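You operate a simulated robot arm through the tools that you are given. There is no shell and no other tool. Be economical: measure what you need, move in short steps, check, and stop when the job is done.

You are at the controls of a simulated robot arm. One attempt, no reset.

JOB
Switch the outlets off, park the green and blue plugs, shut the tray.
Fine: the lever on the outlet tray goes off first; each plug on the rest of its colour; the other plugs, dimmer and cord switch stay.

The check looks at the end state, three seconds after you hand in, the way a careful person would. Anything else that was tipped, shoved, dropped, spilled or broken makes it a failure.

ROBOT AND FRAMES
A 6-joint arm with a two-finger parallel gripper on a trunk, on a base that drives. Base frame: it is fixed to the floor where the robot stands at the start and does not move with it; the origin is under the middle of the robot, x ahead of it, y to its left, z up. Readings come in m, rad, newtons and seconds.
With the tool pointing down near the work surface it reaches from about 0.3 to 0.7 m from the robot's upright axis, wherever it stands. Its first joint turns from -2.897 to 2.897 rad. Places, roughly: black lever of the outlet tray [0.5, -0.1, 0.7]; blue plug rest on the outlet tray [0.4, 0.3, 0.6]; cord switch [0.4, 0.4, 0.6]; dimmer slider [0.5, 0, 0.7]; green plug rest on the outlet tray [0.4, 0.2, 0.6]; grey plug rest on the outlet tray [0.4, 0.1, 0.6]; outlet tray [0.5, 0.1, 0.6]; white plug rest on the outlet tray [0.4, 0.3, 0.6]. Payload 4.1 kg.
The tool frame sits at the grasp point between the pads (the TCP): z along the fingers, y along the line on which they close. The tips reach 0.023 m beyond it. Largest opening 0.094 m; finger width 0.038, thickness 0.01; the body of the gripper, 0.054 by 0.096 m, starts 0.039 m behind the TCP.
Orientation is that of the tool frame in the base frame, as a unit quaternion [x, y, z, w]. With the fingers straight down and closing along the base's y, the tool's x points along the base's -x, its y along +y and its z along -z.

CONTROLS
- The arm moves only by the tool apply_moves. Its argument "rows" is a list of rows, each a list of 7 numbers: the shift along the base's x, y, z in units of 25 mm (1.0 is 25 mm), then the turn, a rotation vector about the base's x, y, z in units of 6 degrees (1.0 is 6 degrees), then the closure, from 0 (fully open) to 1 (shut). In form: [[x, y, z, ax, ay, az, fingers], ...]. A call has 1 to 12 rows; each row shifts and turns the commanded pose from where the row before left it. A call with a number of a shift or a turn outside -1 to 1 is refused whole. Rows are played at 5 a second. More than 0.05 m and 0.15 rad between two rows, or a gripper value outside its range, and nothing of the call is played. Where a pose cannot be reached the arm comes as near as it can. A force on the tool above 40 N (or 10 N above the force at the start of the call, whichever is more), or a blocked arm, ends the call early, and 0.2 s more pass. Each finger travels about 0.045 m/s and halts on what it meets, pressing with about 40 N; the grip force reading is that of the motor and also rises with nothing between the fingers. The clock runs only during rows and for 0.2 s after the last one: add rows that do not move to give the fingers time. It gives the time, the measured TCP pose, the force on the tool (base axes), the opening and the grip force at its end, in the units of the frame above (readings bear some noise), with the torque about the TCP (base axes, N m) and any sound that the robot's microphone picked up, and new pictures: "pictures" is both (left out), scene, wrist or none.
- Cameras (640 x 400 px; columns grow to the right, rows downward): "scene" is now at [0.0094, 0.1594, 1.3969]; the picture's right is [-0.11, -0.99, 0.00], its down [-0.84, 0.10, -0.54] and it looks along [0.54, -0.06, -0.84] (base axes); focal length 252 px, centre (320, 200). "wrist" rides on the gripper at [0.086, 0.016, -0.074] in the tool frame; the picture's right is [-0.18, 0.98, 0.00], its down [-0.58, -0.11, -0.81] and it looks along [-0.79, -0.15, 0.59] (tool axes); focal length 243 px, centre (320, 200). There is no depth. A picture from a camera that has moved, and an enlarged one, comes with that camera's place and axes in the base frame and with its lens.
- lift_body(by): slides the trunk up (or, below 0, down) by that many m; the arm and the scene camera ride with it, the base frame stays. It gives what a move gives, with no picture.
- steer(legs): drives the robot by 1 to 6 legs, each [ahead, turn to the left] in m and rad, along the robot's own axes; the way and the turn of a leg run together, so that a leg with both is an arc; at most 1.5 m and 3.142 rad a leg. The arm and the cameras ride along, it lands a little off, and it stops where it bumps. It gives what a move gives, and a new picture of the scene camera.
- aim_head(pan, tilt): turns the head with the scene camera to pan (to the left, within 2.705 rad either way) and tilt (down, from -0.506 to 1.204), counted from straight ahead of the robot. It gives what a move gives, and a new picture of the scene camera.
- inspect(camera, box): a new picture of the part [left, top, right, bottom] of that camera's present view, enlarged. The clock stands still meanwhile.
- hand_in(): hands the job in; it is judged then, once.

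Work in short steps. Places have to be worked out from the pictures, the camera data and where the tool is seen: move nearer, look again, correct. Check each grasp and each placing, and mend what went wrong. You have 120 turns and 260 pictures in all, those below and enlarged ones among them. Open the gripper and draw the arm clear of the work before you hand the job in, unless the task says otherwise; then end with one line.

The tools are called after "Emit:" by a JSON object that holds its "method" and its "body". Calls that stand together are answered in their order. apply_moves: Moves the arm, as the interface text tells. Its arguments: {"type":"object","properties":{"rows":{"type":"array","items":{"type":"array","items":{"type":"number"}}},"pictures":{"type":"string","enum":["both","scene","wrist","none"]}},"required":["rows"]} The other tools are called the same way: lift_body (by) slides the trunk up or down; steer (legs) drives the base; aim_head (pan, tilt) turns the head that bears the scene camera; inspect (camera, box) takes an enlarged picture of a part of a camera's view; hand_in () hands the job in.

At the start:

```text
clock: 0.0
position: [0.3606, 0.2337, 1.0053]
tcp_rot: [0.0, 1.0, 0.0, 0.001]
ft_force: [0.2, -0.2, -0.5]
ft_torque: [0.0, 0.0, 0.0]
width: 0.094
grasp_force: 0.0
trunk travel left (down, up): [-0.375, 0.215]
robot x, y, heading: [-0.0009, -0.0007, -0.007]
head pan, tilt: [-0.113, 1.002]
```

scene: 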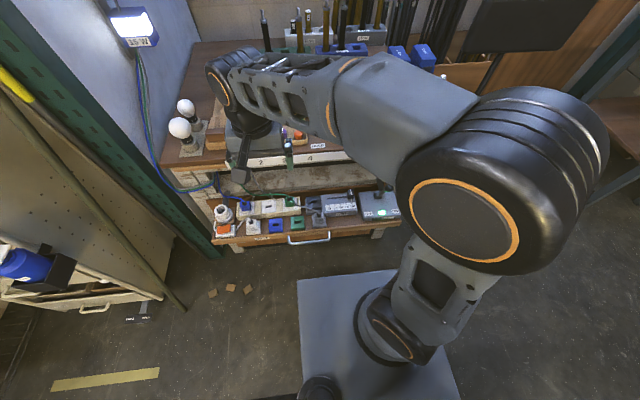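
wrist: 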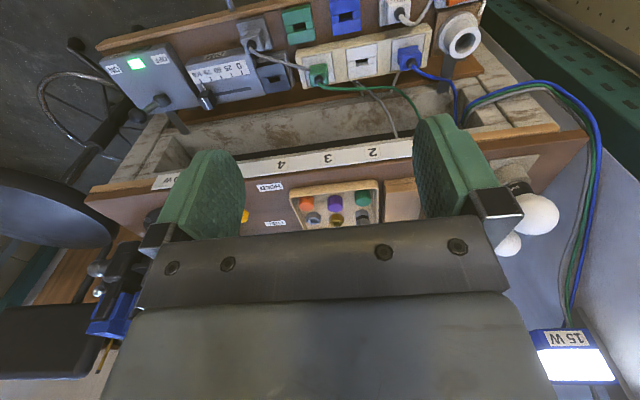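

I start by looking closer at the tray in both cameras.

Emit:
{"method": "inspect", "body": {"camera": "wrist", "box": [80, 0, 500, 160]}}

Emit:
{"method": "inspect", "body": {"camera": "scene", "box": [190, 160, 420, 260]}}

```text
1.52 times, centred on (290, 80) of wrist
camera zoom: at [0.273, 0.2507, 1.0796], right [0.18, 0.98, 0.0], down [0.58, -0.11, 0.81], along [0.79, -0.15, -0.59], focal length 370 px, centre (366, 383)
```

zoom: 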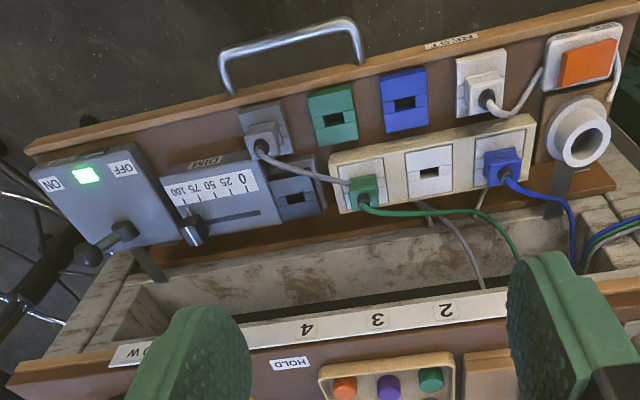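

```text
2.78 times, centred on (305, 210) of scene
camera zoom: at [0.0094, 0.1594, 1.3969], right [-0.11, -0.99, 0.0], down [-0.84, 0.1, -0.54], along [0.54, -0.06, -0.84], focal length 701 px, centre (362, 172)
```

zoom: 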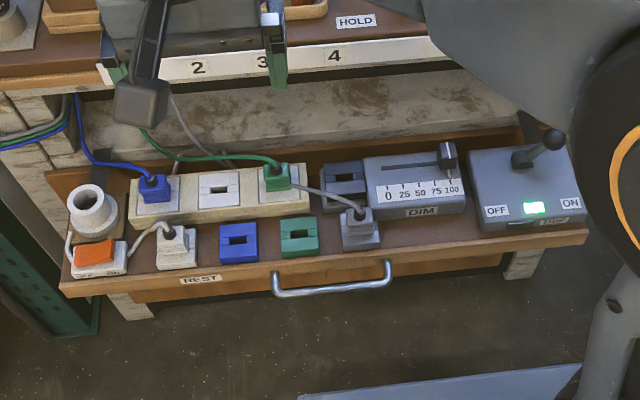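

The tray is open in front of the bench; the lever is at about [0.475, -0.12, 0.69]. I move over towards it, staying behind the bench edge, for a closer look.

Emit:
{"method": "apply_moves", "body": {"rows": [[0, -1, 0, 0, 0, 0, 0], [0, -1, 0, 0, 0, 0, 0], [0, -1, 0, 0, 0, 0, 0], [0, -1, 0, 0, 0, 0, 0], [0, -1, -0.5, 0, 0, 0, 0], [0, -1, -0.5, 0, 0, 0, 0], [0, -1, -1, 0, 0, 0, 0], [0, -1, -1, 0, 0, 0, 0], [0, -1, -1, 0, 0, 0, 0], [0, -1, 0, 0, 0, 0, 0]]}}

```text
clock: 2.2
position: [0.3608, -0.0167, 0.9084]
tcp_rot: [0.0, 1.0, 0.0, 0.0]
ft_force: [-0.6, -0.4, -0.6]
ft_torque: [0.0, -0.01, -0.01]
width: 0.094
grasp_force: 0.0
trunk travel left (down, up): [-0.375, 0.215]
robot x, y, heading: [-0.0014, -0.0025, 0.001]
head pan, tilt: [-0.113, 1.002]
camera scene: at [0.0096, 0.1594, 1.3969], right [-0.11, -0.99, 0.0], down [-0.84, 0.1, -0.54], along [0.53, -0.06, -0.84], focal length 252 px, centre (320, 200)
camera wrist: at [0.273, 0.0002, 0.9818], right [0.18, 0.98, 0.0], down [0.58, -0.11, 0.81], along [0.79, -0.15, -0.59], focal length 243 px, centre (320, 200)
```

scene: 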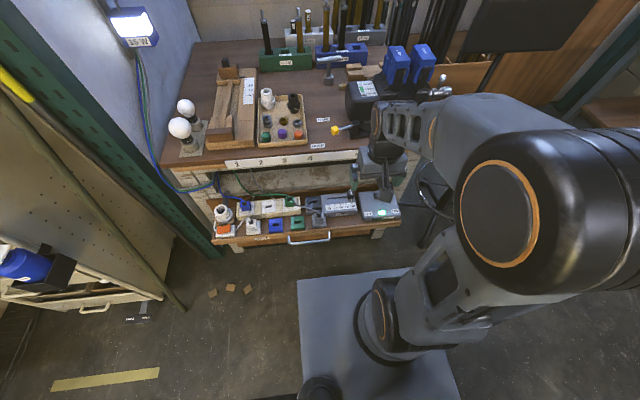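
wrist: 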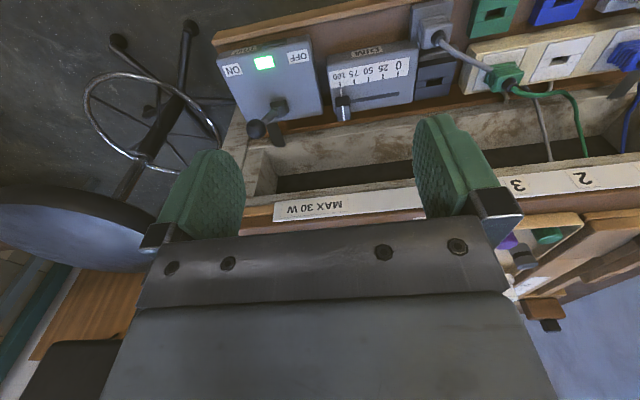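

Going lower beside the lever box to get a second angle on knob and pivot.

Emit:
{"method": "apply_moves", "body": {"rows": [[0, -1, -1, 0, 0, 0, 0], [0, -1, -1, 0, 0, 0, 0], [-0.5, -0.5, -1, 0, 0, 0, 0], [-0.5, 0, -1, 0, 0, 0, 0], [0, 0, -0.5, 0, 0, 0, 0], [0, 0, 0, 0, 0, 0, 0]], "pictures": "wrist"}}

Emit:
{"method": "inspect", "body": {"camera": "wrist", "box": [180, 20, 440, 180]}}

Emit:
{"method": "inspect", "body": {"camera": "scene", "box": [300, 140, 430, 240]}}

```text
clock: 3.6
position: [0.3364, -0.0788, 0.7913]
tcp_rot: [0.0, 1.0, -0.001, 0.0]
ft_force: [-0.3, -0.2, -0.1]
ft_torque: [0.01, 0.0, 0.01]
width: 0.094
grasp_force: 0.0
trunk travel left (down, up): [-0.375, 0.215]
robot x, y, heading: [-0.0009, -0.0004, -0.003]
head pan, tilt: [-0.113, 1.002]
camera wrist: at [0.2486, -0.0617, 0.8663], right [0.18, 0.98, 0.0], down [0.58, -0.11, 0.81], along [0.79, -0.15, -0.59], focal length 243 px, centre (320, 200)
```

wrist: 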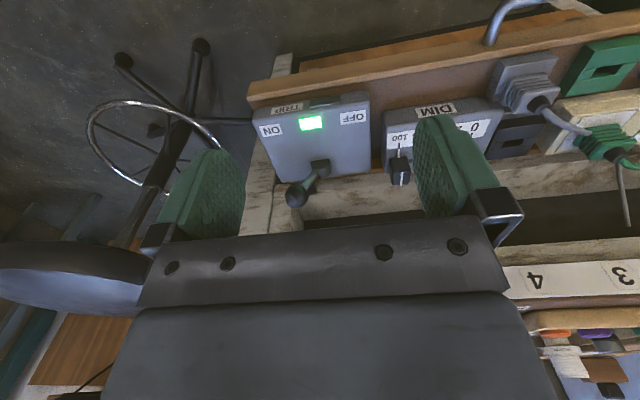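

```text
2.46 times, centred on (310, 100) of wrist
camera zoom: at [0.2486, -0.0617, 0.8663], right [0.18, 0.98, 0.0], down [0.58, -0.11, 0.81], along [0.79, -0.15, -0.59], focal length 597 px, centre (345, 446)
```

zoom: 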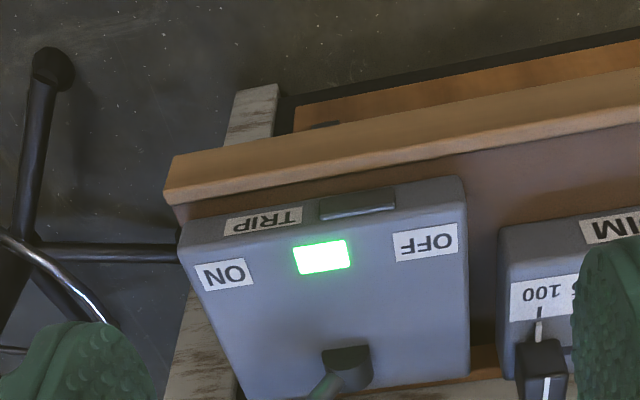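

```text
4.00 times, centred on (365, 190) of scene
camera zoom: at [0.0095, 0.1593, 1.3969], right [-0.11, -0.99, 0.0], down [-0.84, 0.1, -0.54], along [0.53, -0.06, -0.84], focal length 1008 px, centre (140, 240)
```

zoom: 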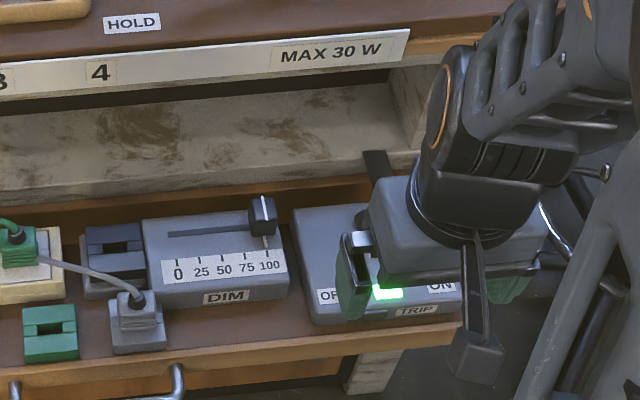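

The knob triangulates to about [0.479, -0.135, 0.682] and its pivot to [0.472, -0.102, 0.643], so it swings in the y–z plane. I close the fingers and place them on the −y side of the knob.

Emit:
{"method": "apply_moves", "body": {"rows": [[0, -1, 0, 0, 0, 0, 1], [0, -1, 0, 0, 0, 0, 1], [0, -1, 0, 0, 0, 0, 1], [0, -1, 0, 0, 0, 0, 1], [1, 0, 0, 0, 0, 0, 1], [1, 0, 0, 0, 0, 0, 1], [1, 0, 0, 0, 0, 0, 1], [1, 0, -1, 0, 0, 0, 1], [1, 0, -1, 0, 0, 0, 1], [0.6, 0, -1, 0, 0, 0, 1], [0, 0, 0, 0, 0, 0, 1]]}}

```text
clock: 6.0
position: [0.4747, -0.1794, 0.7169]
tcp_rot: [0.0, 1.0, 0.0, -0.001]
ft_force: [0.8, -0.4, -0.8]
ft_torque: [-0.03, 0.0, 0.01]
width: 0.0001
grasp_force: 40.2
trunk travel left (down, up): [-0.375, 0.215]
robot x, y, heading: [-0.0013, -0.0016, 0.004]
head pan, tilt: [-0.113, 1.002]
camera scene: at [0.0097, 0.1592, 1.3969], right [-0.11, -0.99, 0.0], down [-0.84, 0.1, -0.54], along [0.53, -0.06, -0.84], focal length 252 px, centre (320, 200)
camera wrist: at [0.3874, -0.1632, 0.7916], right [0.18, 0.98, 0.0], down [0.58, -0.11, 0.81], along [0.79, -0.15, -0.59], focal length 243 px, centre (320, 200)
```

scene: 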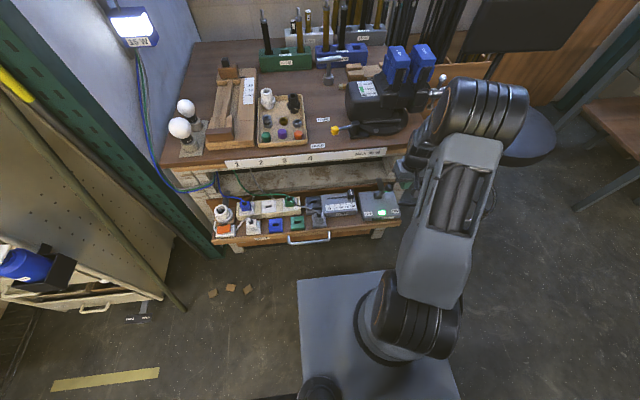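
wrist: 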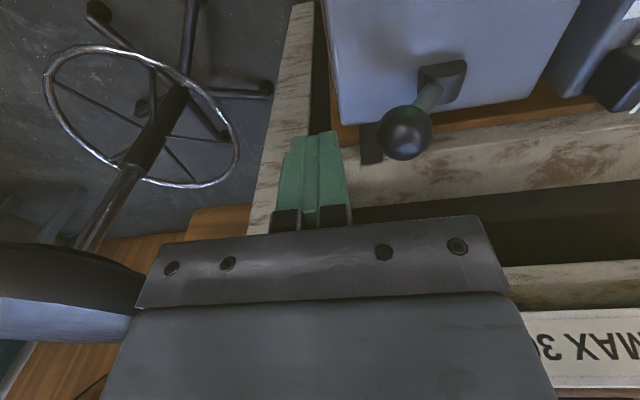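

Knob confirmed at about [0.481, -0.133, 0.682]. Lower about 25 mm and sweep +y.

Emit:
{"method": "apply_moves", "body": {"rows": [[0.2, 0, -1, 0, 0, 0, 1], [0, 0.5, 0, 0, 0, 0, 1], [0, 0.5, 0, 0, 0, 0, 1], [0, 0.5, 0, 0, 0, 0, 1], [0, 0.5, 0, 0, 0, 0, 1], [0, 0.5, 0, 0, 0, 0, 1], [0, 0.5, 0, 0, 0, 0, 1], [0, 0, 0, 0, 0, 0, 1]]}}

```text
clock: 7.0
position: [0.4837, -0.1523, 0.6963]
tcp_rot: [0.003, 1.0, -0.002, 0.007]
ft_force: [-4.0, -8.3, 10.9]
ft_torque: [0.11, 0.03, 0.04]
width: 0.0
grasp_force: 40.0
trunk travel left (down, up): [-0.375, 0.215]
robot x, y, heading: [0.0009, -0.0006, -0.008]
head pan, tilt: [-0.113, 1.002]
stopped in row 4: the force on the tool passed its limit at 47 N (the readings are from after the stop); the commanded pose is now the measured one
camera scene: at [0.0092, 0.1586, 1.397], right [-0.12, -0.99, 0.0], down [-0.84, 0.1, -0.54], along [0.54, -0.06, -0.84], focal length 252 px, centre (320, 200)
camera wrist: at [0.3943, -0.1349, 0.7703], right [0.19, 0.98, 0.0], down [0.57, -0.11, 0.81], along [0.8, -0.16, -0.58], focal length 243 px, centre (320, 200)
```

scene: 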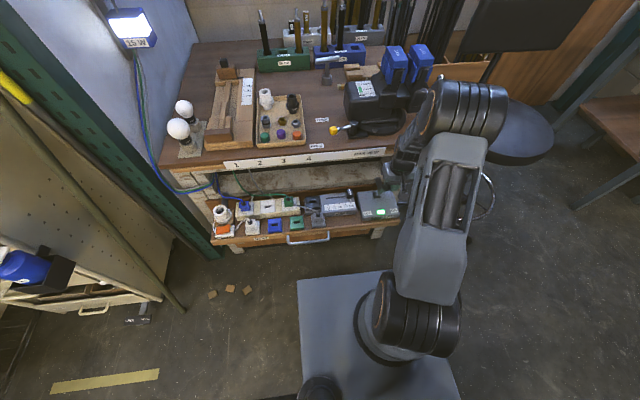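
wrist: 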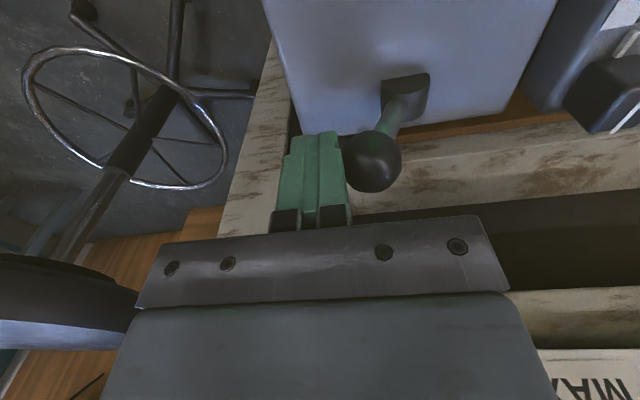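

Contact was made with a bump; the lever has hardly moved. I push on with smaller steps, a bit upward along the lever's arc.

Emit:
{"method": "apply_moves", "body": {"rows": [[0, -0.2, -0.3, 0, 0, 0, 1], [0, 0.15, 0, 0, 0, 0, 1], [0, 0.15, 0.0, 0, 0, 0, 1], [0, 0.15, 0.0, 0, 0, 0, 1], [0, 0.15, 0.1, 0, 0, 0, 1], [0, 0.15, 0.1, 0, 0, 0, 1], [0, 0.15, 0.1, 0, 0, 0, 1], [0, 0.15, 0.1, 0, 0, 0, 1], [0, 0.15, 0.1, 0, 0, 0, 1], [0, 0.15, 0, 0, 0, 0, 1], [0, 0.15, 0, 0, 0, 0, 1], [0, 0.15, 0, 0, 0, 0, 1]]}}

```text
clock: 7.5
position: [0.4849, -0.1592, 0.6911]
tcp_rot: [0.006, 1.0, -0.005, 0.009]
ft_force: [-5.3, -9.2, 10.8]
ft_torque: [0.13, 0.02, 0.12]
width: 0.0
grasp_force: 39.6
trunk travel left (down, up): [-0.375, 0.215]
robot x, y, heading: [-0.0048, 0.0028, -0.011]
head pan, tilt: [-0.113, 1.002]
stopped in row 2: the force on the tool passed its limit at 44 N (the readings are from after the stop); the commanded pose is now the measured one
camera scene: at [0.0097, 0.1586, 1.3968], right [-0.12, -0.99, 0.0], down [-0.84, 0.1, -0.54], along [0.54, -0.07, -0.84], focal length 252 px, centre (320, 200)
camera wrist: at [0.3953, -0.1417, 0.7639], right [0.19, 0.98, -0.01], down [0.57, -0.11, 0.82], along [0.8, -0.16, -0.58], focal length 243 px, centre (320, 200)
```

scene: 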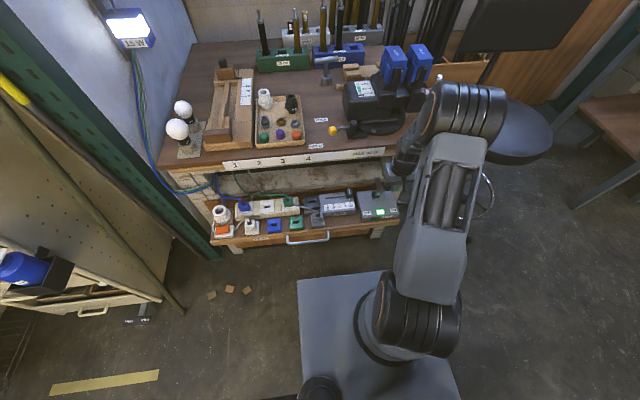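
wrist: 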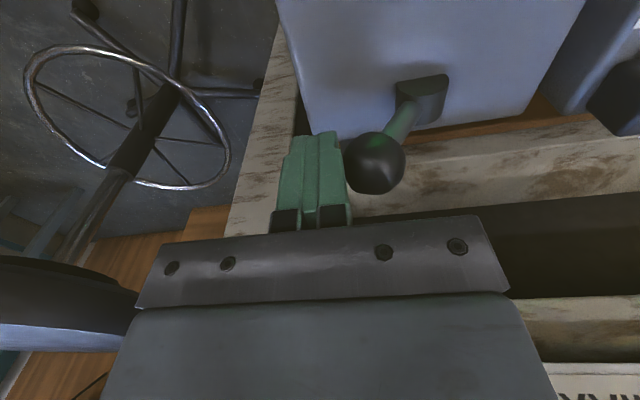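

The finger touches the knob, but there is also a −x/+z force, so something else may be touching. I back off in −y and check whether the force goes away.

Emit:
{"method": "apply_moves", "body": {"rows": [[0, -0.4, 0, 0, 0, 0, 1], [0, 0, 0, 0, 0, 0, 1], [0, 0, 0, 0, 0, 0, 1]]}}

Emit:
{"method": "inspect", "body": {"camera": "scene", "box": [340, 130, 440, 240]}}

Emit:
{"method": "inspect", "body": {"camera": "wrist", "box": [220, 60, 460, 220]}}

```text
clock: 8.3
position: [0.4847, -0.169, 0.6904]
tcp_rot: [0.005, 1.0, -0.004, 0.007]
ft_force: [0.3, 0.5, -0.4]
ft_torque: [0.01, 0.01, -0.03]
width: 0.0
grasp_force: 39.1
trunk travel left (down, up): [-0.375, 0.215]
robot x, y, heading: [0.0004, 0.0011, -0.009]
head pan, tilt: [-0.113, 1.002]
camera scene: at [0.0106, 0.1592, 1.3968], right [-0.12, -0.99, 0.0], down [-0.84, 0.1, -0.54], along [0.53, -0.07, -0.84], focal length 252 px, centre (320, 200)
camera wrist: at [0.396, -0.1503, 0.7631], right [0.19, 0.98, -0.01], down [0.57, -0.11, 0.82], along [0.8, -0.16, -0.58], focal length 243 px, centre (320, 200)
```

scene: 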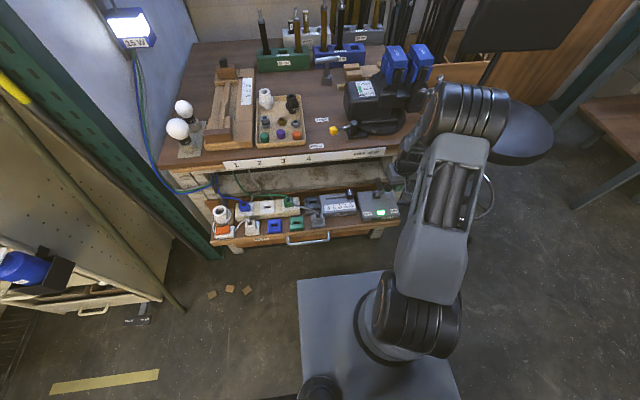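
wrist: 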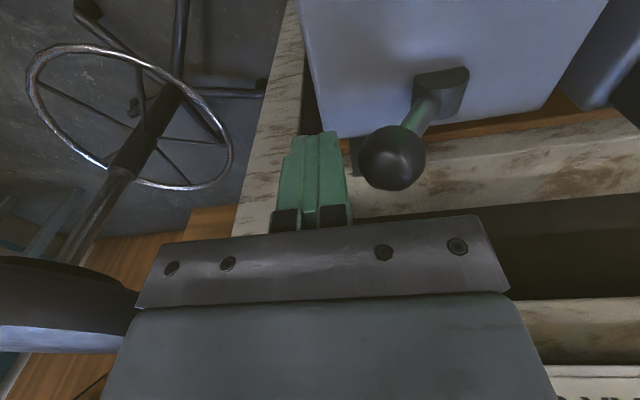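

```text
3.64 times, centred on (390, 185) of scene
camera zoom: at [0.0106, 0.1592, 1.3968], right [-0.12, -0.99, 0.0], down [-0.84, 0.1, -0.54], along [0.53, -0.07, -0.84], focal length 916 px, centre (66, 254)
```

zoom: 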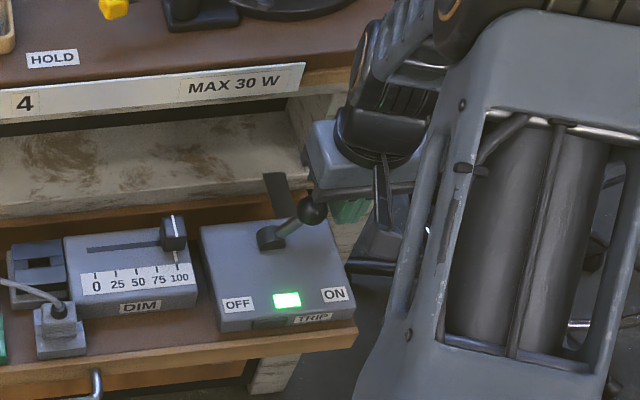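

```text
2.50 times, centred on (340, 140) of wrist
camera zoom: at [0.396, -0.1503, 0.7631], right [0.19, 0.98, -0.01], down [0.57, -0.11, 0.82], along [0.8, -0.16, -0.58], focal length 606 px, centre (270, 350)
```

zoom: 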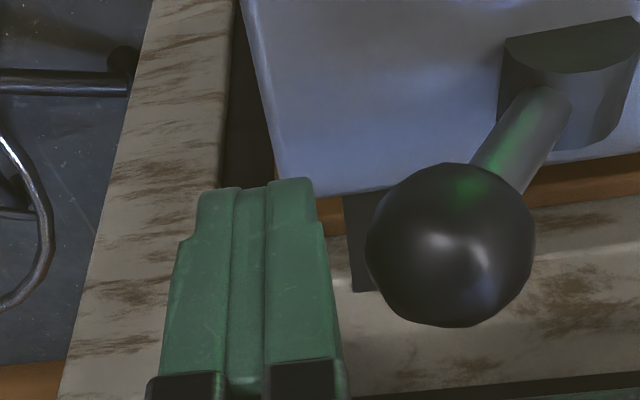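

The knob is the only contact. I approach it again very gently and creep, to see what force it takes to move.

Emit:
{"method": "apply_moves", "body": {"rows": [[0, 0.1, 0, 0, 0, 0, 1], [0, 0.1, 0, 0, 0, 0, 1], [0, 0.05, 0, 0, 0, 0, 1], [0, 0.05, 0, 0, 0, 0, 1], [0, 0.05, 0.03, 0, 0, 0, 1], [0, 0.05, 0.03, 0, 0, 0, 1], [0, 0.05, 0.03, 0, 0, 0, 1], [0, 0.05, 0.03, 0, 0, 0, 1]], "pictures": "wrist"}}

```text
clock: 10.1
position: [0.4848, -0.1577, 0.6936]
tcp_rot: [0.004, 1.0, -0.004, 0.007]
ft_force: [-2.6, -6.8, 3.9]
ft_torque: [0.01, 0.03, 0.07]
width: 0.0001
grasp_force: 40.3
trunk travel left (down, up): [-0.375, 0.215]
robot x, y, heading: [-0.0004, -0.0011, -0.011]
head pan, tilt: [-0.113, 1.002]
camera wrist: at [0.3958, -0.139, 0.7666], right [0.19, 0.98, -0.01], down [0.57, -0.11, 0.82], along [0.8, -0.16, -0.58], focal length 243 px, centre (320, 200)
```

wrist: 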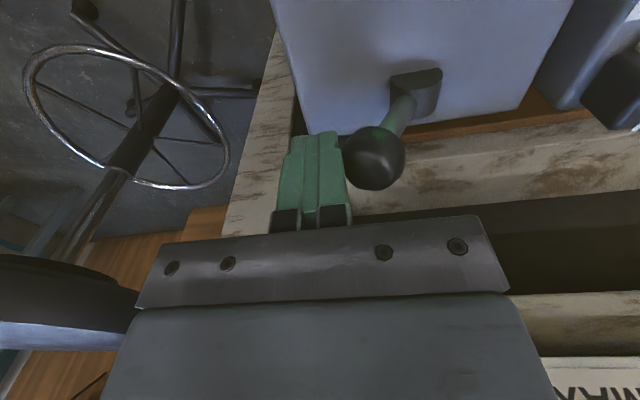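

Only about 7 N in contact. Keep creeping.

Emit:
{"method": "apply_moves", "body": {"rows": [[0, 0.08, 0.04, 0, 0, 0, 1], [0, 0.08, 0.04, 0, 0, 0, 1], [0, 0.08, 0.04, 0, 0, 0, 1], [0, 0.08, 0.04, 0, 0, 0, 1], [0, 0.08, 0.04, 0, 0, 0, 1], [0, 0.08, 0.04, 0, 0, 0, 1], [0, 0.08, 0.04, 0, 0, 0, 1], [0, 0.08, 0.04, 0, 0, 0, 1], [0, 0.08, 0.04, 0, 0, 0, 1], [0, 0.08, 0.04, 0, 0, 0, 1]], "pictures": "wrist"}}

```text
clock: 12.3
position: [0.4841, -0.1369, 0.704]
tcp_rot: [0.003, 1.0, -0.005, 0.009]
ft_force: [3.2, -6.9, 16.8]
ft_torque: [0.12, 0.04, -0.03]
width: 0.0
grasp_force: 39.6
trunk travel left (down, up): [-0.375, 0.215]
robot x, y, heading: [0.0023, 0.001, -0.007]
head pan, tilt: [-0.113, 1.002]
camera wrist: at [0.3957, -0.1188, 0.7768], right [0.19, 0.98, -0.01], down [0.57, -0.11, 0.82], along [0.8, -0.16, -0.58], focal length 243 px, centre (320, 200)
```

wrist: 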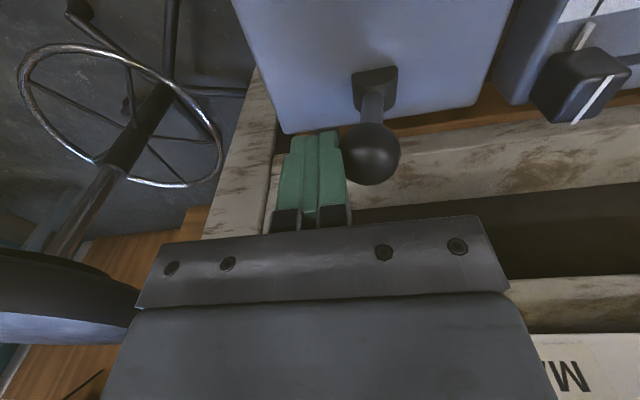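

The lever swings; it is near upright now. Continue level, then slightly down.

Emit:
{"method": "apply_moves", "body": {"rows": [[0, 0.1, 0.02, 0, 0, 0, 1], [0, 0.1, 0, 0, 0, 0, 1], [0, 0.1, 0, 0, 0, 0, 1], [0, 0.1, 0, 0, 0, 0, 1], [0, 0.1, 0, 0, 0, 0, 1], [0, 0.1, 0, 0, 0, 0, 1], [0, 0.1, -0.05, 0, 0, 0, 1], [0, 0.1, -0.05, 0, 0, 0, 1], [0, 0.1, -0.05, 0, 0, 0, 1], [0, 0.1, -0.05, 0, 0, 0, 1], [0, 0.1, -0.05, 0, 0, 0, 1], [0, 0.1, -0.05, 0, 0, 0, 1]]}}

```text
clock: 14.9
position: [0.4833, -0.1057, 0.6958]
tcp_rot: [0.004, 1.0, -0.004, 0.008]
ft_force: [0.4, 0.6, -0.1]
ft_torque: [-0.01, 0.0, 0.01]
width: 0.0003
grasp_force: 39.6
trunk travel left (down, up): [-0.375, 0.215]
robot x, y, heading: [-0.0007, -0.0002, -0.007]
head pan, tilt: [-0.113, 1.002]
camera scene: at [0.0106, 0.1589, 1.3969], right [-0.12, -0.99, 0.0], down [-0.84, 0.1, -0.54], along [0.53, -0.07, -0.84], focal length 252 px, centre (320, 200)
camera wrist: at [0.3957, -0.0883, 0.7691], right [0.19, 0.98, -0.01], down [0.57, -0.11, 0.82], along [0.8, -0.16, -0.58], focal length 243 px, centre (320, 200)
```

scene: 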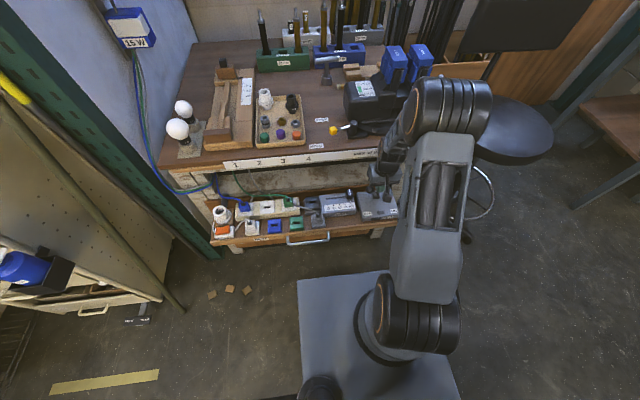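
wrist: 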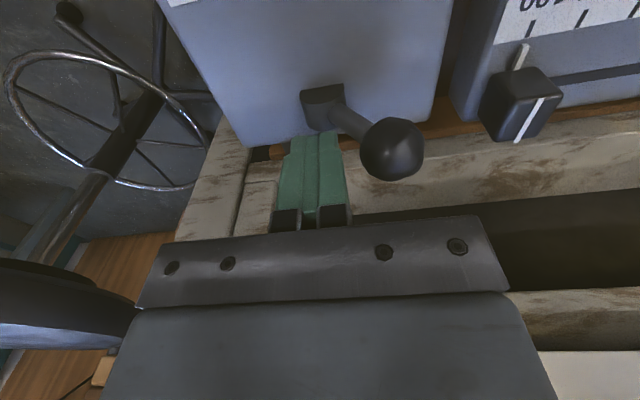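

The lever snapped to OFF and the lamp and indicator went dark. I retract up and move across to look at the plugs and rests.

Emit:
{"method": "apply_moves", "body": {"rows": [[0, -0.1, 1, 0, 0, 0, 1], [-0.5, 0, 1, 0, 0, 0, 1], [-1, 0, 1, 0, 0, 0, 1], [-1, 0, 1, 0, 0, 0, 1], [-1, 1, 0, 0, 0, 0, 0], [-1, 1, 0, 0, 0, 0, 0], [-0.5, 1, 0, 0, 0, 0, 0], [0, 1, 0, 0, 0, 0, 0], [0, 1, 0, 0, 0, 0, 0], [0, 1, 0, 0, 0, 0, 0], [0, 1, 0, 0, 0, 0, 0], [0, 1, 0, 0, 0, 0, 0]], "pictures": "none"}}

Emit:
{"method": "apply_moves", "body": {"rows": [[0, 1, 0, 0, 0, 0, 0], [0, 1, 0, 0, 0, 0, 0], [0, 1, 0, 0, 0, 0, 0], [0, 0, 0, 0, 0, 0, 0]]}}

```text
clock: 17.5
position: [0.3602, 0.0903, 0.7962]
tcp_rot: [0.004, 1.0, -0.005, 0.008]
ft_force: [-0.2, -0.1, 0.4]
ft_torque: [0.0, 0.03, 0.01]
width: 0.0939
grasp_force: 0.0
trunk travel left (down, up): [-0.375, 0.215]
robot x, y, heading: [-0.0005, -0.0029, -0.009]
head pan, tilt: [-0.113, 1.002]
```

```text
clock: 18.5
position: [0.3603, 0.1685, 0.796]
tcp_rot: [0.004, 1.0, -0.005, 0.008]
ft_force: [0.4, -0.1, 0.6]
ft_torque: [0.0, 0.0, -0.01]
width: 0.0942
grasp_force: 0.1
trunk travel left (down, up): [-0.375, 0.215]
robot x, y, heading: [0.0012, 0.0014, -0.016]
head pan, tilt: [-0.113, 1.002]
camera scene: at [0.0106, 0.1592, 1.3968], right [-0.12, -0.99, 0.0], down [-0.84, 0.1, -0.54], along [0.53, -0.07, -0.84], focal length 252 px, centre (320, 200)
camera wrist: at [0.2719, 0.1855, 0.8695], right [0.19, 0.98, -0.01], down [0.57, -0.11, 0.82], along [0.8, -0.16, -0.58], focal length 243 px, centre (320, 200)
```

scene: 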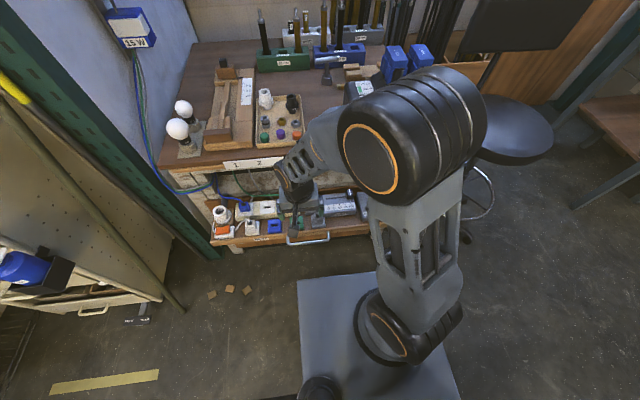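
wrist: 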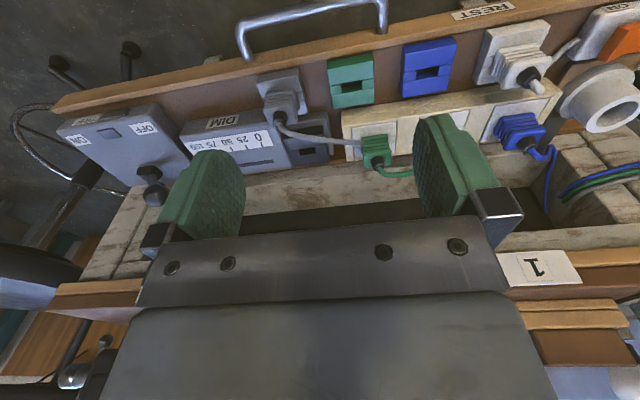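

Emit:
{"method": "inspect", "body": {"camera": "wrist", "box": [320, 10, 580, 190]}}

Emit:
{"method": "inspect", "body": {"camera": "scene", "box": [205, 180, 335, 250]}}

```text
2.22 times, centred on (450, 100) of wrist
camera zoom: at [0.2719, 0.1855, 0.8695], right [0.19, 0.98, -0.01], down [0.57, -0.11, 0.82], along [0.8, -0.16, -0.58], focal length 539 px, centre (31, 422)
```

zoom: 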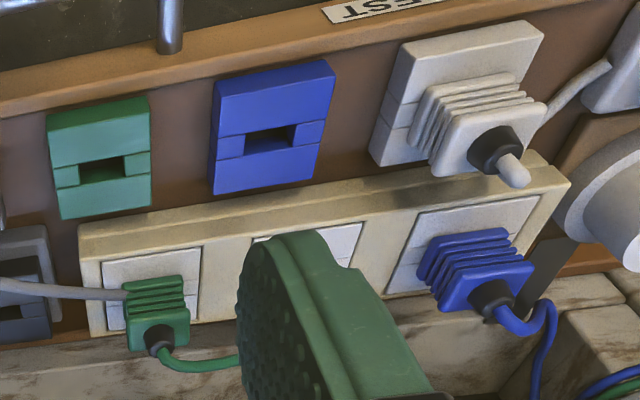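

```text
4.92 times, centred on (270, 215) of scene
camera zoom: at [0.0106, 0.1592, 1.3968], right [-0.12, -0.99, 0.0], down [-0.84, 0.1, -0.54], along [0.53, -0.07, -0.84], focal length 1240 px, centre (566, 126)
```

zoom: 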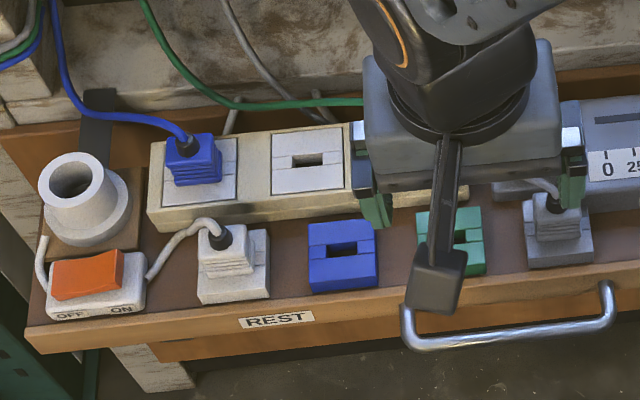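

Triangulated: green plug ≈[0.475, 0.209, 0.66], blue plug ≈[0.472, 0.356, 0.66], green rest ≈[0.413, 0.191, 0.625], blue rest ≈[0.412, 0.264, 0.627]. I straighten the tool and hover above the green plug with the fingers half open.

Emit:
{"method": "apply_moves", "body": {"rows": [[1, 0.6, 0, 0.095, 0.153, 0.076, 0.47], [1, 1, 0, 0, 0, 0, 0.47], [1, 0, 0, 0, 0, 0, 0.47], [1, 0, -0.5, 0, 0, 0, 0.47], [0.6, 0, -0.8, 0, 0, 0, 0.47], [0, 0, -0.6, 0, 0, 0, 0.47], [0, 0, 0, 0, 0, 0, 0.47]]}}

Emit:
{"method": "inspect", "body": {"camera": "wrist", "box": [220, 60, 460, 220]}}

```text
clock: 20.1
position: [0.4741, 0.2073, 0.7483]
tcp_rot: [0.0, 1.0, 0.002, 0.0]
ft_force: [0.2, 0.0, 0.7]
ft_torque: [0.02, -0.04, 0.04]
width: 0.05
grasp_force: 0.1
trunk travel left (down, up): [-0.375, 0.215]
robot x, y, heading: [-0.0001, -0.0015, -0.012]
head pan, tilt: [-0.113, 1.002]
camera scene: at [0.0107, 0.1591, 1.3968], right [-0.12, -0.99, 0.0], down [-0.84, 0.1, -0.54], along [0.53, -0.07, -0.84], focal length 252 px, centre (320, 200)
camera wrist: at [0.387, 0.2234, 0.8234], right [0.18, 0.98, 0.0], down [0.58, -0.11, 0.81], along [0.79, -0.15, -0.59], focal length 243 px, centre (320, 200)
```

scene: 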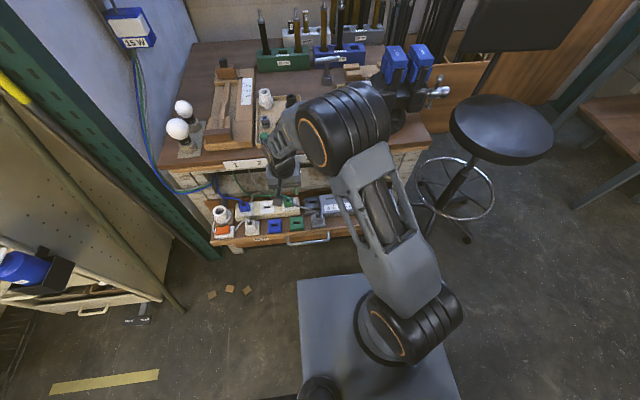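
wrist: 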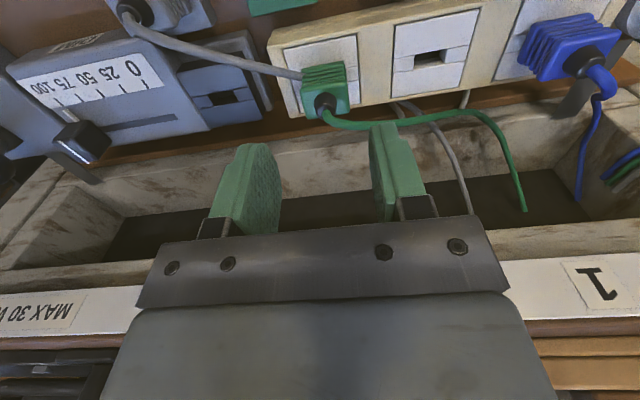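

```text
2.50 times, centred on (340, 140) of wrist
camera zoom: at [0.387, 0.2234, 0.8234], right [0.18, 0.98, 0.0], down [0.58, -0.11, 0.81], along [0.79, -0.15, -0.59], focal length 606 px, centre (270, 350)
```

zoom: 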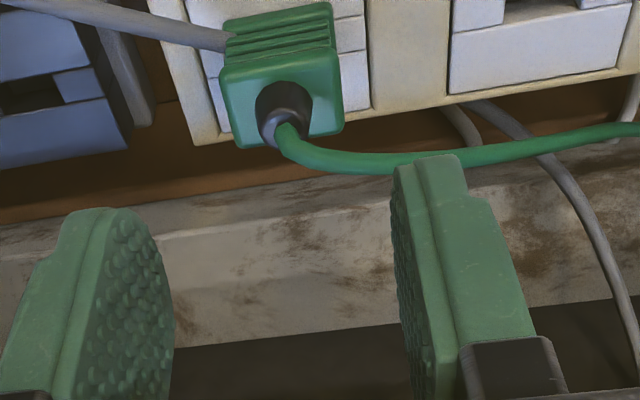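

Green plug top is at about [0.476, 0.210, 0.67], socket face at z≈0.638. I descend to TCP z≈0.668 slowly, still open.

Emit:
{"method": "apply_moves", "body": {"rows": [[0.06, 0.1, -0.6, 0, 0, 0, 0.47], [0, 0, -0.6, 0, 0, 0, 0.47], [0, 0, -0.5, 0, 0, 0, 0.47], [0, 0, -0.4, 0, 0, 0, 0.47], [0, 0, -0.4, 0, 0, 0, 0.47], [0, 0, -0.4, 0, 0, 0, 0.47], [0, 0, -0.3, 0, 0, 0, 0.47], [0, 0, 0, 0, 0, 0, 0.47]], "pictures": "wrist"}}

Emit:
{"method": "inspect", "body": {"camera": "wrist", "box": [200, 60, 440, 220]}}

```text
clock: 21.9
position: [0.4745, 0.2078, 0.6678]
tcp_rot: [0.0, 1.0, 0.001, -0.001]
ft_force: [0.1, -0.3, 0.0]
ft_torque: [-0.03, -0.02, 0.01]
width: 0.0496
grasp_force: 0.0
trunk travel left (down, up): [-0.375, 0.215]
robot x, y, heading: [0.0033, 0.003, -0.006]
head pan, tilt: [-0.113, 1.002]
camera wrist: at [0.3876, 0.2256, 0.7431], right [0.18, 0.98, 0.0], down [0.58, -0.11, 0.81], along [0.79, -0.15, -0.59], focal length 243 px, centre (320, 200)
```

wrist: 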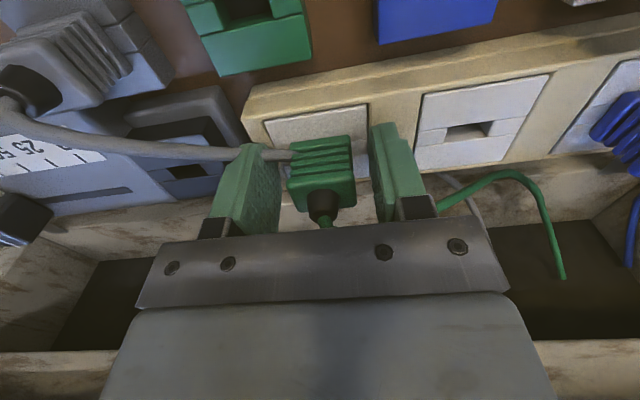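

```text
2.50 times, centred on (320, 140) of wrist
camera zoom: at [0.3876, 0.2256, 0.7431], right [0.18, 0.98, 0.0], down [0.58, -0.11, 0.81], along [0.79, -0.15, -0.59], focal length 606 px, centre (320, 350)
```

zoom: 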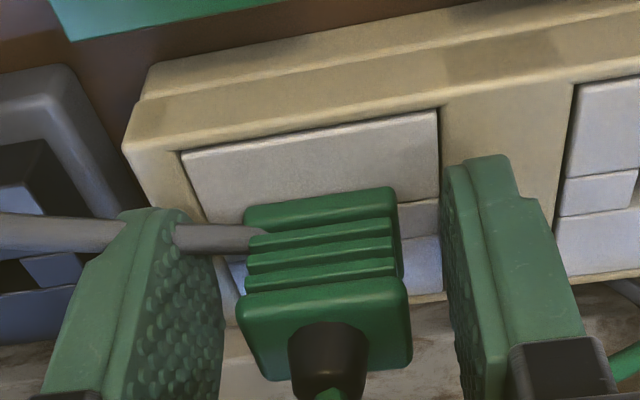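

The fingers straddle the plug well and cords are not solid. Close.

Emit:
{"method": "apply_moves", "body": {"rows": [[0, 0, 0, 0, 0, 0, 0.7], [0, 0, 0, 0, 0, 0, 1], [0, 0, 0, 0, 0, 0, 1], [0, 0, 0, 0, 0, 0, 1]], "pictures": "wrist"}}

```text
clock: 22.9
position: [0.4745, 0.2095, 0.6681]
tcp_rot: [0.0, 1.0, 0.001, 0.0]
ft_force: [0.1, 5.2, -1.2]
ft_torque: [0.08, -0.02, -0.02]
width: 0.0309
grasp_force: 40.1
trunk travel left (down, up): [-0.375, 0.215]
robot x, y, heading: [0.0004, -0.0005, -0.009]
head pan, tilt: [-0.113, 1.002]
camera wrist: at [0.3875, 0.2261, 0.7432], right [0.18, 0.98, 0.0], down [0.58, -0.11, 0.81], along [0.79, -0.15, -0.59], focal length 243 px, centre (320, 200)
```

wrist: 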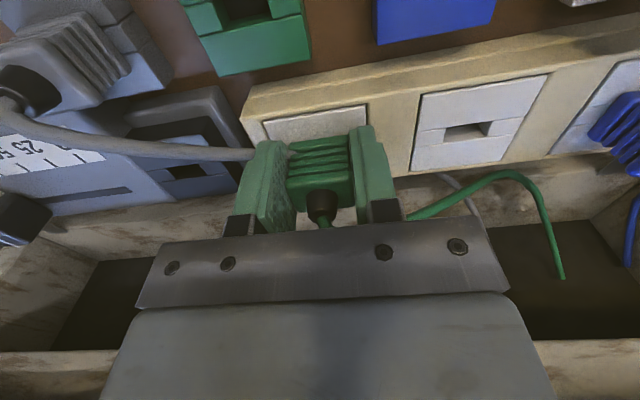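

Gripped at 31 mm. Pull straight up gently.

Emit:
{"method": "apply_moves", "body": {"rows": [[0, 0, 0.1, 0, 0, 0, 1], [0, 0, 0.1, 0, 0, 0, 1], [0, 0, 0.1, 0, 0, 0, 1], [0, 0, 0.1, 0, 0, 0, 1], [0, 0, 0.2, 0, 0, 0, 1], [0, 0, 0.3, 0, 0, 0, 1], [0, 0, 0.4, 0, 0, 0, 1], [0, 0, 0.5, 0, 0, 0, 1], [0, 0, 0, 0, 0, 0, 1]], "pictures": "wrist"}}

```text
clock: 24.9
position: [0.4764, 0.2105, 0.7139]
tcp_rot: [0.0, 1.0, 0.001, 0.0]
ft_force: [0.5, -0.3, -1.2]
ft_torque: [0.02, 0.04, 0.0]
width: 0.0312
grasp_force: 39.7
trunk travel left (down, up): [-0.375, 0.215]
robot x, y, heading: [-0.0034, -0.0016, -0.007]
head pan, tilt: [-0.113, 1.002]
camera wrist: at [0.3887, 0.2254, 0.7885], right [0.18, 0.98, 0.0], down [0.58, -0.11, 0.81], along [0.79, -0.15, -0.59], focal length 243 px, centre (320, 200)
```

wrist: 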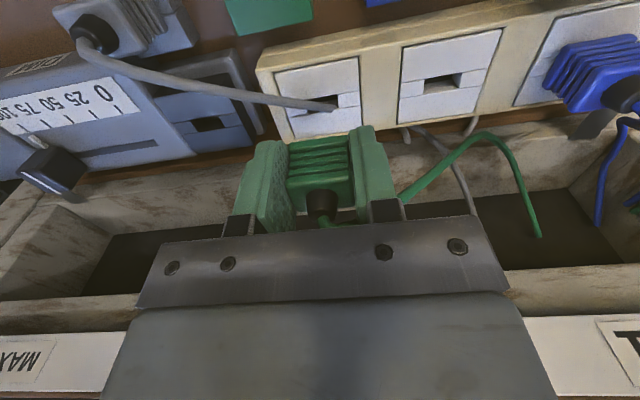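

Unplugged cleanly. I record where the vacated slot appears beneath the plug as the alignment reference.

Emit:
{"method": "inspect", "body": {"camera": "wrist", "box": [240, 40, 480, 200]}}

Emit:
{"method": "inspect", "body": {"camera": "scene", "box": [205, 170, 335, 250]}}

```text
2.50 times, centred on (360, 120) of wrist
camera zoom: at [0.3887, 0.2254, 0.7885], right [0.18, 0.98, 0.0], down [0.58, -0.11, 0.81], along [0.79, -0.15, -0.59], focal length 606 px, centre (220, 400)
```

zoom: 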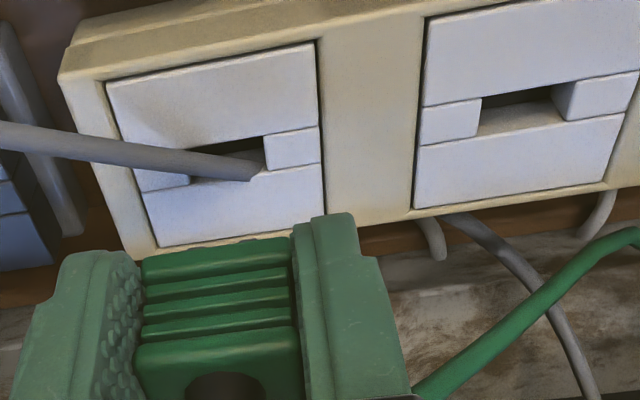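

```text
4.92 times, centred on (270, 210) of scene
camera zoom: at [0.0105, 0.1591, 1.3969], right [-0.12, -0.99, 0.0], down [-0.84, 0.1, -0.54], along [0.53, -0.07, -0.84], focal length 1240 px, centre (566, 151)
```

zoom: 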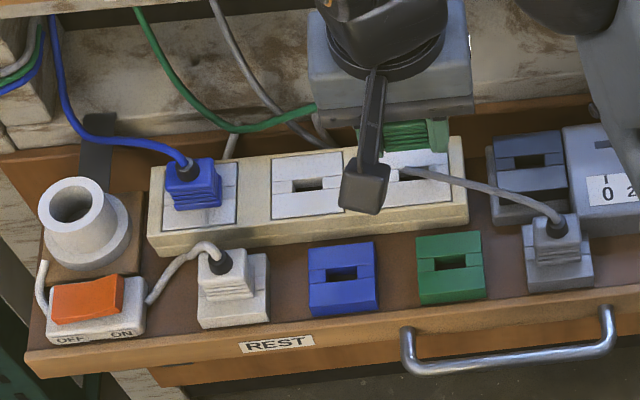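

Shift to hover over the green rest at the same relative height, and compare.

Emit:
{"method": "apply_moves", "body": {"rows": [[-0.6, -0.2, 0, 0, 0, 0, 1], [-0.6, -0.3, 0, 0, 0, 0, 1], [-0.7, -0.3, 0, 0, 0, 0, 1], [-0.7, -0.1, -0.4, 0, 0, 0, 1], [0, 0, 0, 0, 0, 0, 1], [0, 0, 0, 0, 0, 0, 1]], "pictures": "none"}}

Emit:
{"method": "inspect", "body": {"camera": "wrist", "box": [240, 40, 480, 200]}}

```text
clock: 26.3
position: [0.4121, 0.1859, 0.7036]
tcp_rot: [0.0, 1.0, 0.001, 0.0]
ft_force: [-0.2, -0.4, -1.0]
ft_torque: [-0.01, -0.02, 0.04]
width: 0.0309
grasp_force: 39.6
trunk travel left (down, up): [-0.375, 0.215]
robot x, y, heading: [-0.0036, -0.0008, -0.012]
head pan, tilt: [-0.113, 1.002]
```

```text
2.50 times, centred on (360, 120) of wrist
camera zoom: at [0.3238, 0.203, 0.7778], right [0.18, 0.98, 0.0], down [0.58, -0.11, 0.81], along [0.79, -0.15, -0.59], focal length 606 px, centre (220, 400)
```

zoom: 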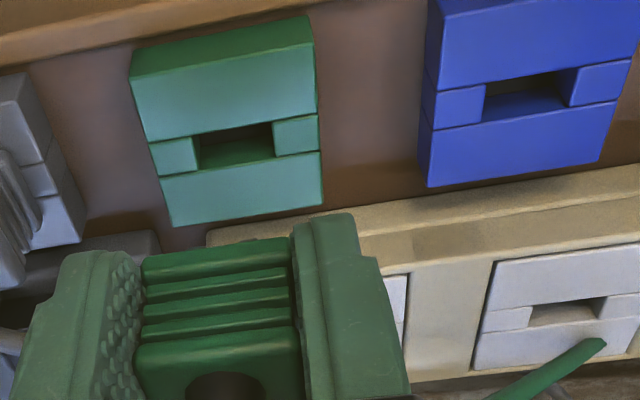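

Nearly aligned; slot is 8 px right and 14 px up of the reference, i.e. I need about −3.7 mm in x and +2.9 mm in y.

Emit:
{"method": "apply_moves", "body": {"rows": [[-0.15, 0.115, 0, 0, 0, 0, 1], [0, 0, 0, 0, 0, 0, 1], [0, 0, 0, 0, 0, 0, 1]], "pictures": "none"}}

Emit:
{"method": "inspect", "body": {"camera": "wrist", "box": [240, 40, 480, 200]}}

Emit:
{"method": "inspect", "body": {"camera": "scene", "box": [205, 180, 335, 250]}}

```text
clock: 27.1
position: [0.4075, 0.1893, 0.7038]
tcp_rot: [0.001, 1.0, 0.001, -0.001]
ft_force: [0.1, -0.2, -0.6]
ft_torque: [0.01, 0.01, 0.01]
width: 0.0312
grasp_force: 39.9
trunk travel left (down, up): [-0.375, 0.215]
robot x, y, heading: [0.0021, -0.0031, -0.004]
head pan, tilt: [-0.113, 1.002]
```

```text
2.50 times, centred on (360, 120) of wrist
camera zoom: at [0.32, 0.206, 0.7777], right [0.18, 0.98, 0.0], down [0.58, -0.11, 0.81], along [0.79, -0.15, -0.59], focal length 606 px, centre (220, 400)
```

zoom: 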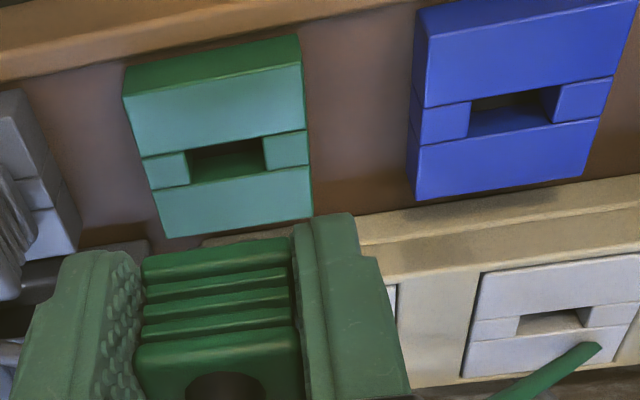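

```text
4.92 times, centred on (270, 215) of scene
camera zoom: at [0.0106, 0.1591, 1.3968], right [-0.12, -0.99, 0.0], down [-0.84, 0.1, -0.54], along [0.53, -0.07, -0.84], focal length 1240 px, centre (566, 126)
```

zoom: 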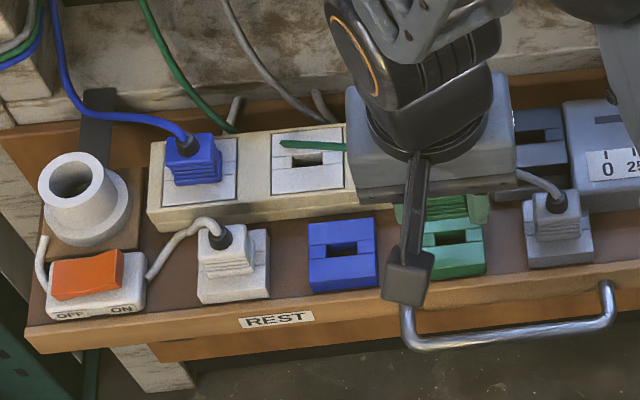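

Slot now coincides with the reference. Descend to seat: about 46 mm, slower at the end.

Emit:
{"method": "apply_moves", "body": {"rows": [[0, 0, -0.4, 0, 0, 0, 1], [0, 0, -0.3, 0, 0, 0, 1], [0, 0, -0.2, 0, 0, 0, 1], [0, 0, -0.2, 0, 0, 0, 1], [0, 0, -0.1, 0, 0, 0, 1], [0, 0, -0.1, 0, 0, 0, 1], [0, 0, -0.1, 0, 0, 0, 1], [0, 0, -0.1, 0, 0, 0, 1], [0, 0, -0.1, 0, 0, 0, 1], [0, 0, -0.1, 0, 0, 0, 1]], "pictures": "wrist"}}

```text
clock: 29.3
position: [0.4083, 0.1888, 0.6625]
tcp_rot: [0.001, 1.0, 0.001, 0.001]
ft_force: [-2.7, -0.8, 13.4]
ft_torque: [-0.03, 0.08, 0.01]
width: 0.031
grasp_force: 39.9
trunk travel left (down, up): [-0.375, 0.215]
robot x, y, heading: [-0.0004, 0.0019, -0.009]
head pan, tilt: [-0.113, 1.002]
camera wrist: at [0.3195, 0.2056, 0.7373], right [0.18, 0.98, 0.0], down [0.58, -0.11, 0.81], along [0.79, -0.15, -0.59], focal length 243 px, centre (320, 200)
```

wrist: 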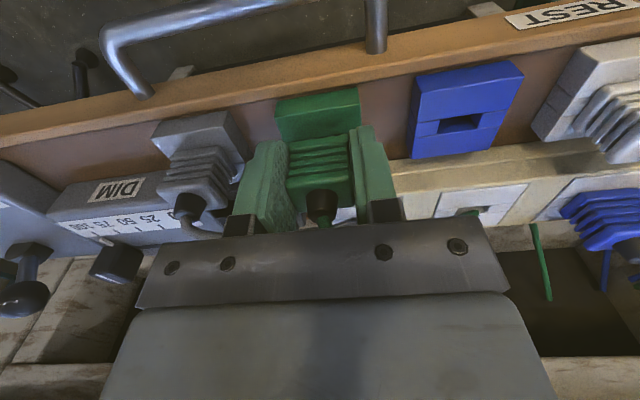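

Contact builds at 13 N, a few mm from full seat. Press a little further.

Emit:
{"method": "apply_moves", "body": {"rows": [[0, 0, -0.06, 0, 0, 0, 1], [0, 0, -0.06, 0, 0, 0, 1], [0, 0, 0, 0, 0, 0, 1]], "pictures": "none"}}

Emit:
{"method": "inspect", "body": {"camera": "wrist", "box": [220, 60, 420, 220]}}

Emit:
{"method": "inspect", "body": {"camera": "scene", "box": [265, 190, 335, 240]}}

```text
clock: 30.1
position: [0.4073, 0.189, 0.6608]
tcp_rot: [0.0, 1.0, 0.002, 0.002]
ft_force: [2.0, -0.5, 30.7]
ft_torque: [-0.01, -0.19, 0.01]
width: 0.0309
grasp_force: 40.4
trunk travel left (down, up): [-0.375, 0.215]
robot x, y, heading: [-0.0032, 0.0003, -0.003]
head pan, tilt: [-0.113, 1.002]
```

```text
2.50 times, centred on (320, 140) of wrist
camera zoom: at [0.3196, 0.2056, 0.7342], right [0.18, 0.98, 0.0], down [0.58, -0.11, 0.81], along [0.79, -0.15, -0.59], focal length 606 px, centre (320, 350)
```

zoom: 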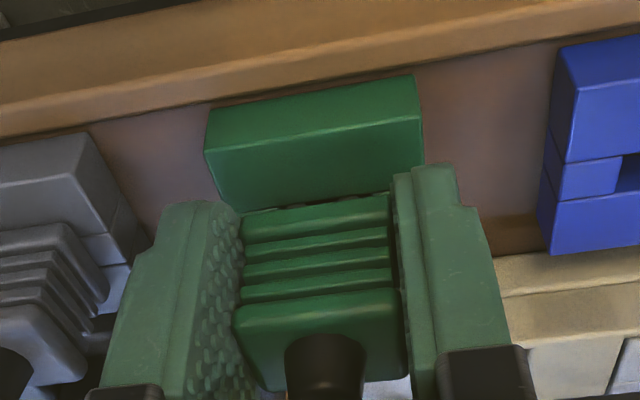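

```text
8.00 times, centred on (300, 215) of scene
camera zoom: at [0.009, 0.1583, 1.3971], right [-0.12, -0.99, 0.0], down [-0.84, 0.1, -0.54], along [0.54, -0.07, -0.84], focal length 2015 px, centre (480, 80)
```

zoom: 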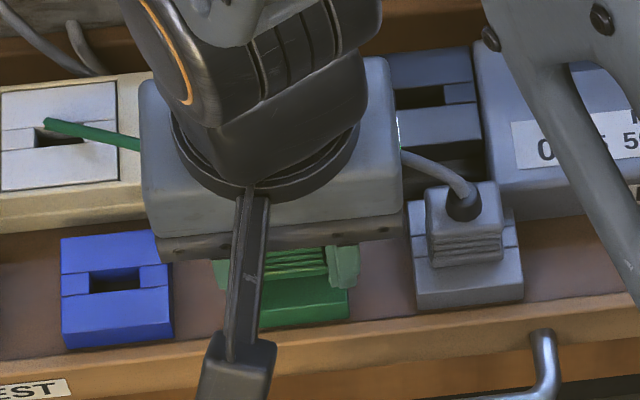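

30 N now; visually the plug base meets the rest. I test whether the blade is really in the slot with a small lateral nudge.

Emit:
{"method": "apply_moves", "body": {"rows": [[0, 0, 0.06, 0, 0, 0, 1], [0, 0.1, 0, 0, 0, 0, 1], [0, 0, 0, 0, 0, 0, 1]], "pictures": "none"}}

Emit:
{"method": "apply_moves", "body": {"rows": [[0, -0.1, 0, 0, 0, 0, 1], [0.1, 0, 0, 0, 0, 0, 1], [0, 0, 0, 0, 0, 0, 1]], "pictures": "none"}}

```text
clock: 30.9
position: [0.4065, 0.19, 0.6602]
tcp_rot: [0.001, 1.0, 0.0, -0.001]
ft_force: [1.7, -5.3, 13.7]
ft_torque: [-0.16, -0.1, -0.01]
width: 0.0309
grasp_force: 40.2
trunk travel left (down, up): [-0.375, 0.215]
robot x, y, heading: [-0.0047, -0.0001, -0.007]
head pan, tilt: [-0.113, 1.002]
```

```text
clock: 31.7
position: [0.4103, 0.1888, 0.6591]
tcp_rot: [0.0, 1.0, 0.0, -0.001]
ft_force: [-0.3, 0.3, -0.4]
ft_torque: [0.01, 0.0, -0.04]
width: 0.0311
grasp_force: 39.7
trunk travel left (down, up): [-0.375, 0.215]
robot x, y, heading: [0.0043, 0.0006, -0.01]
head pan, tilt: [-0.113, 1.002]
```

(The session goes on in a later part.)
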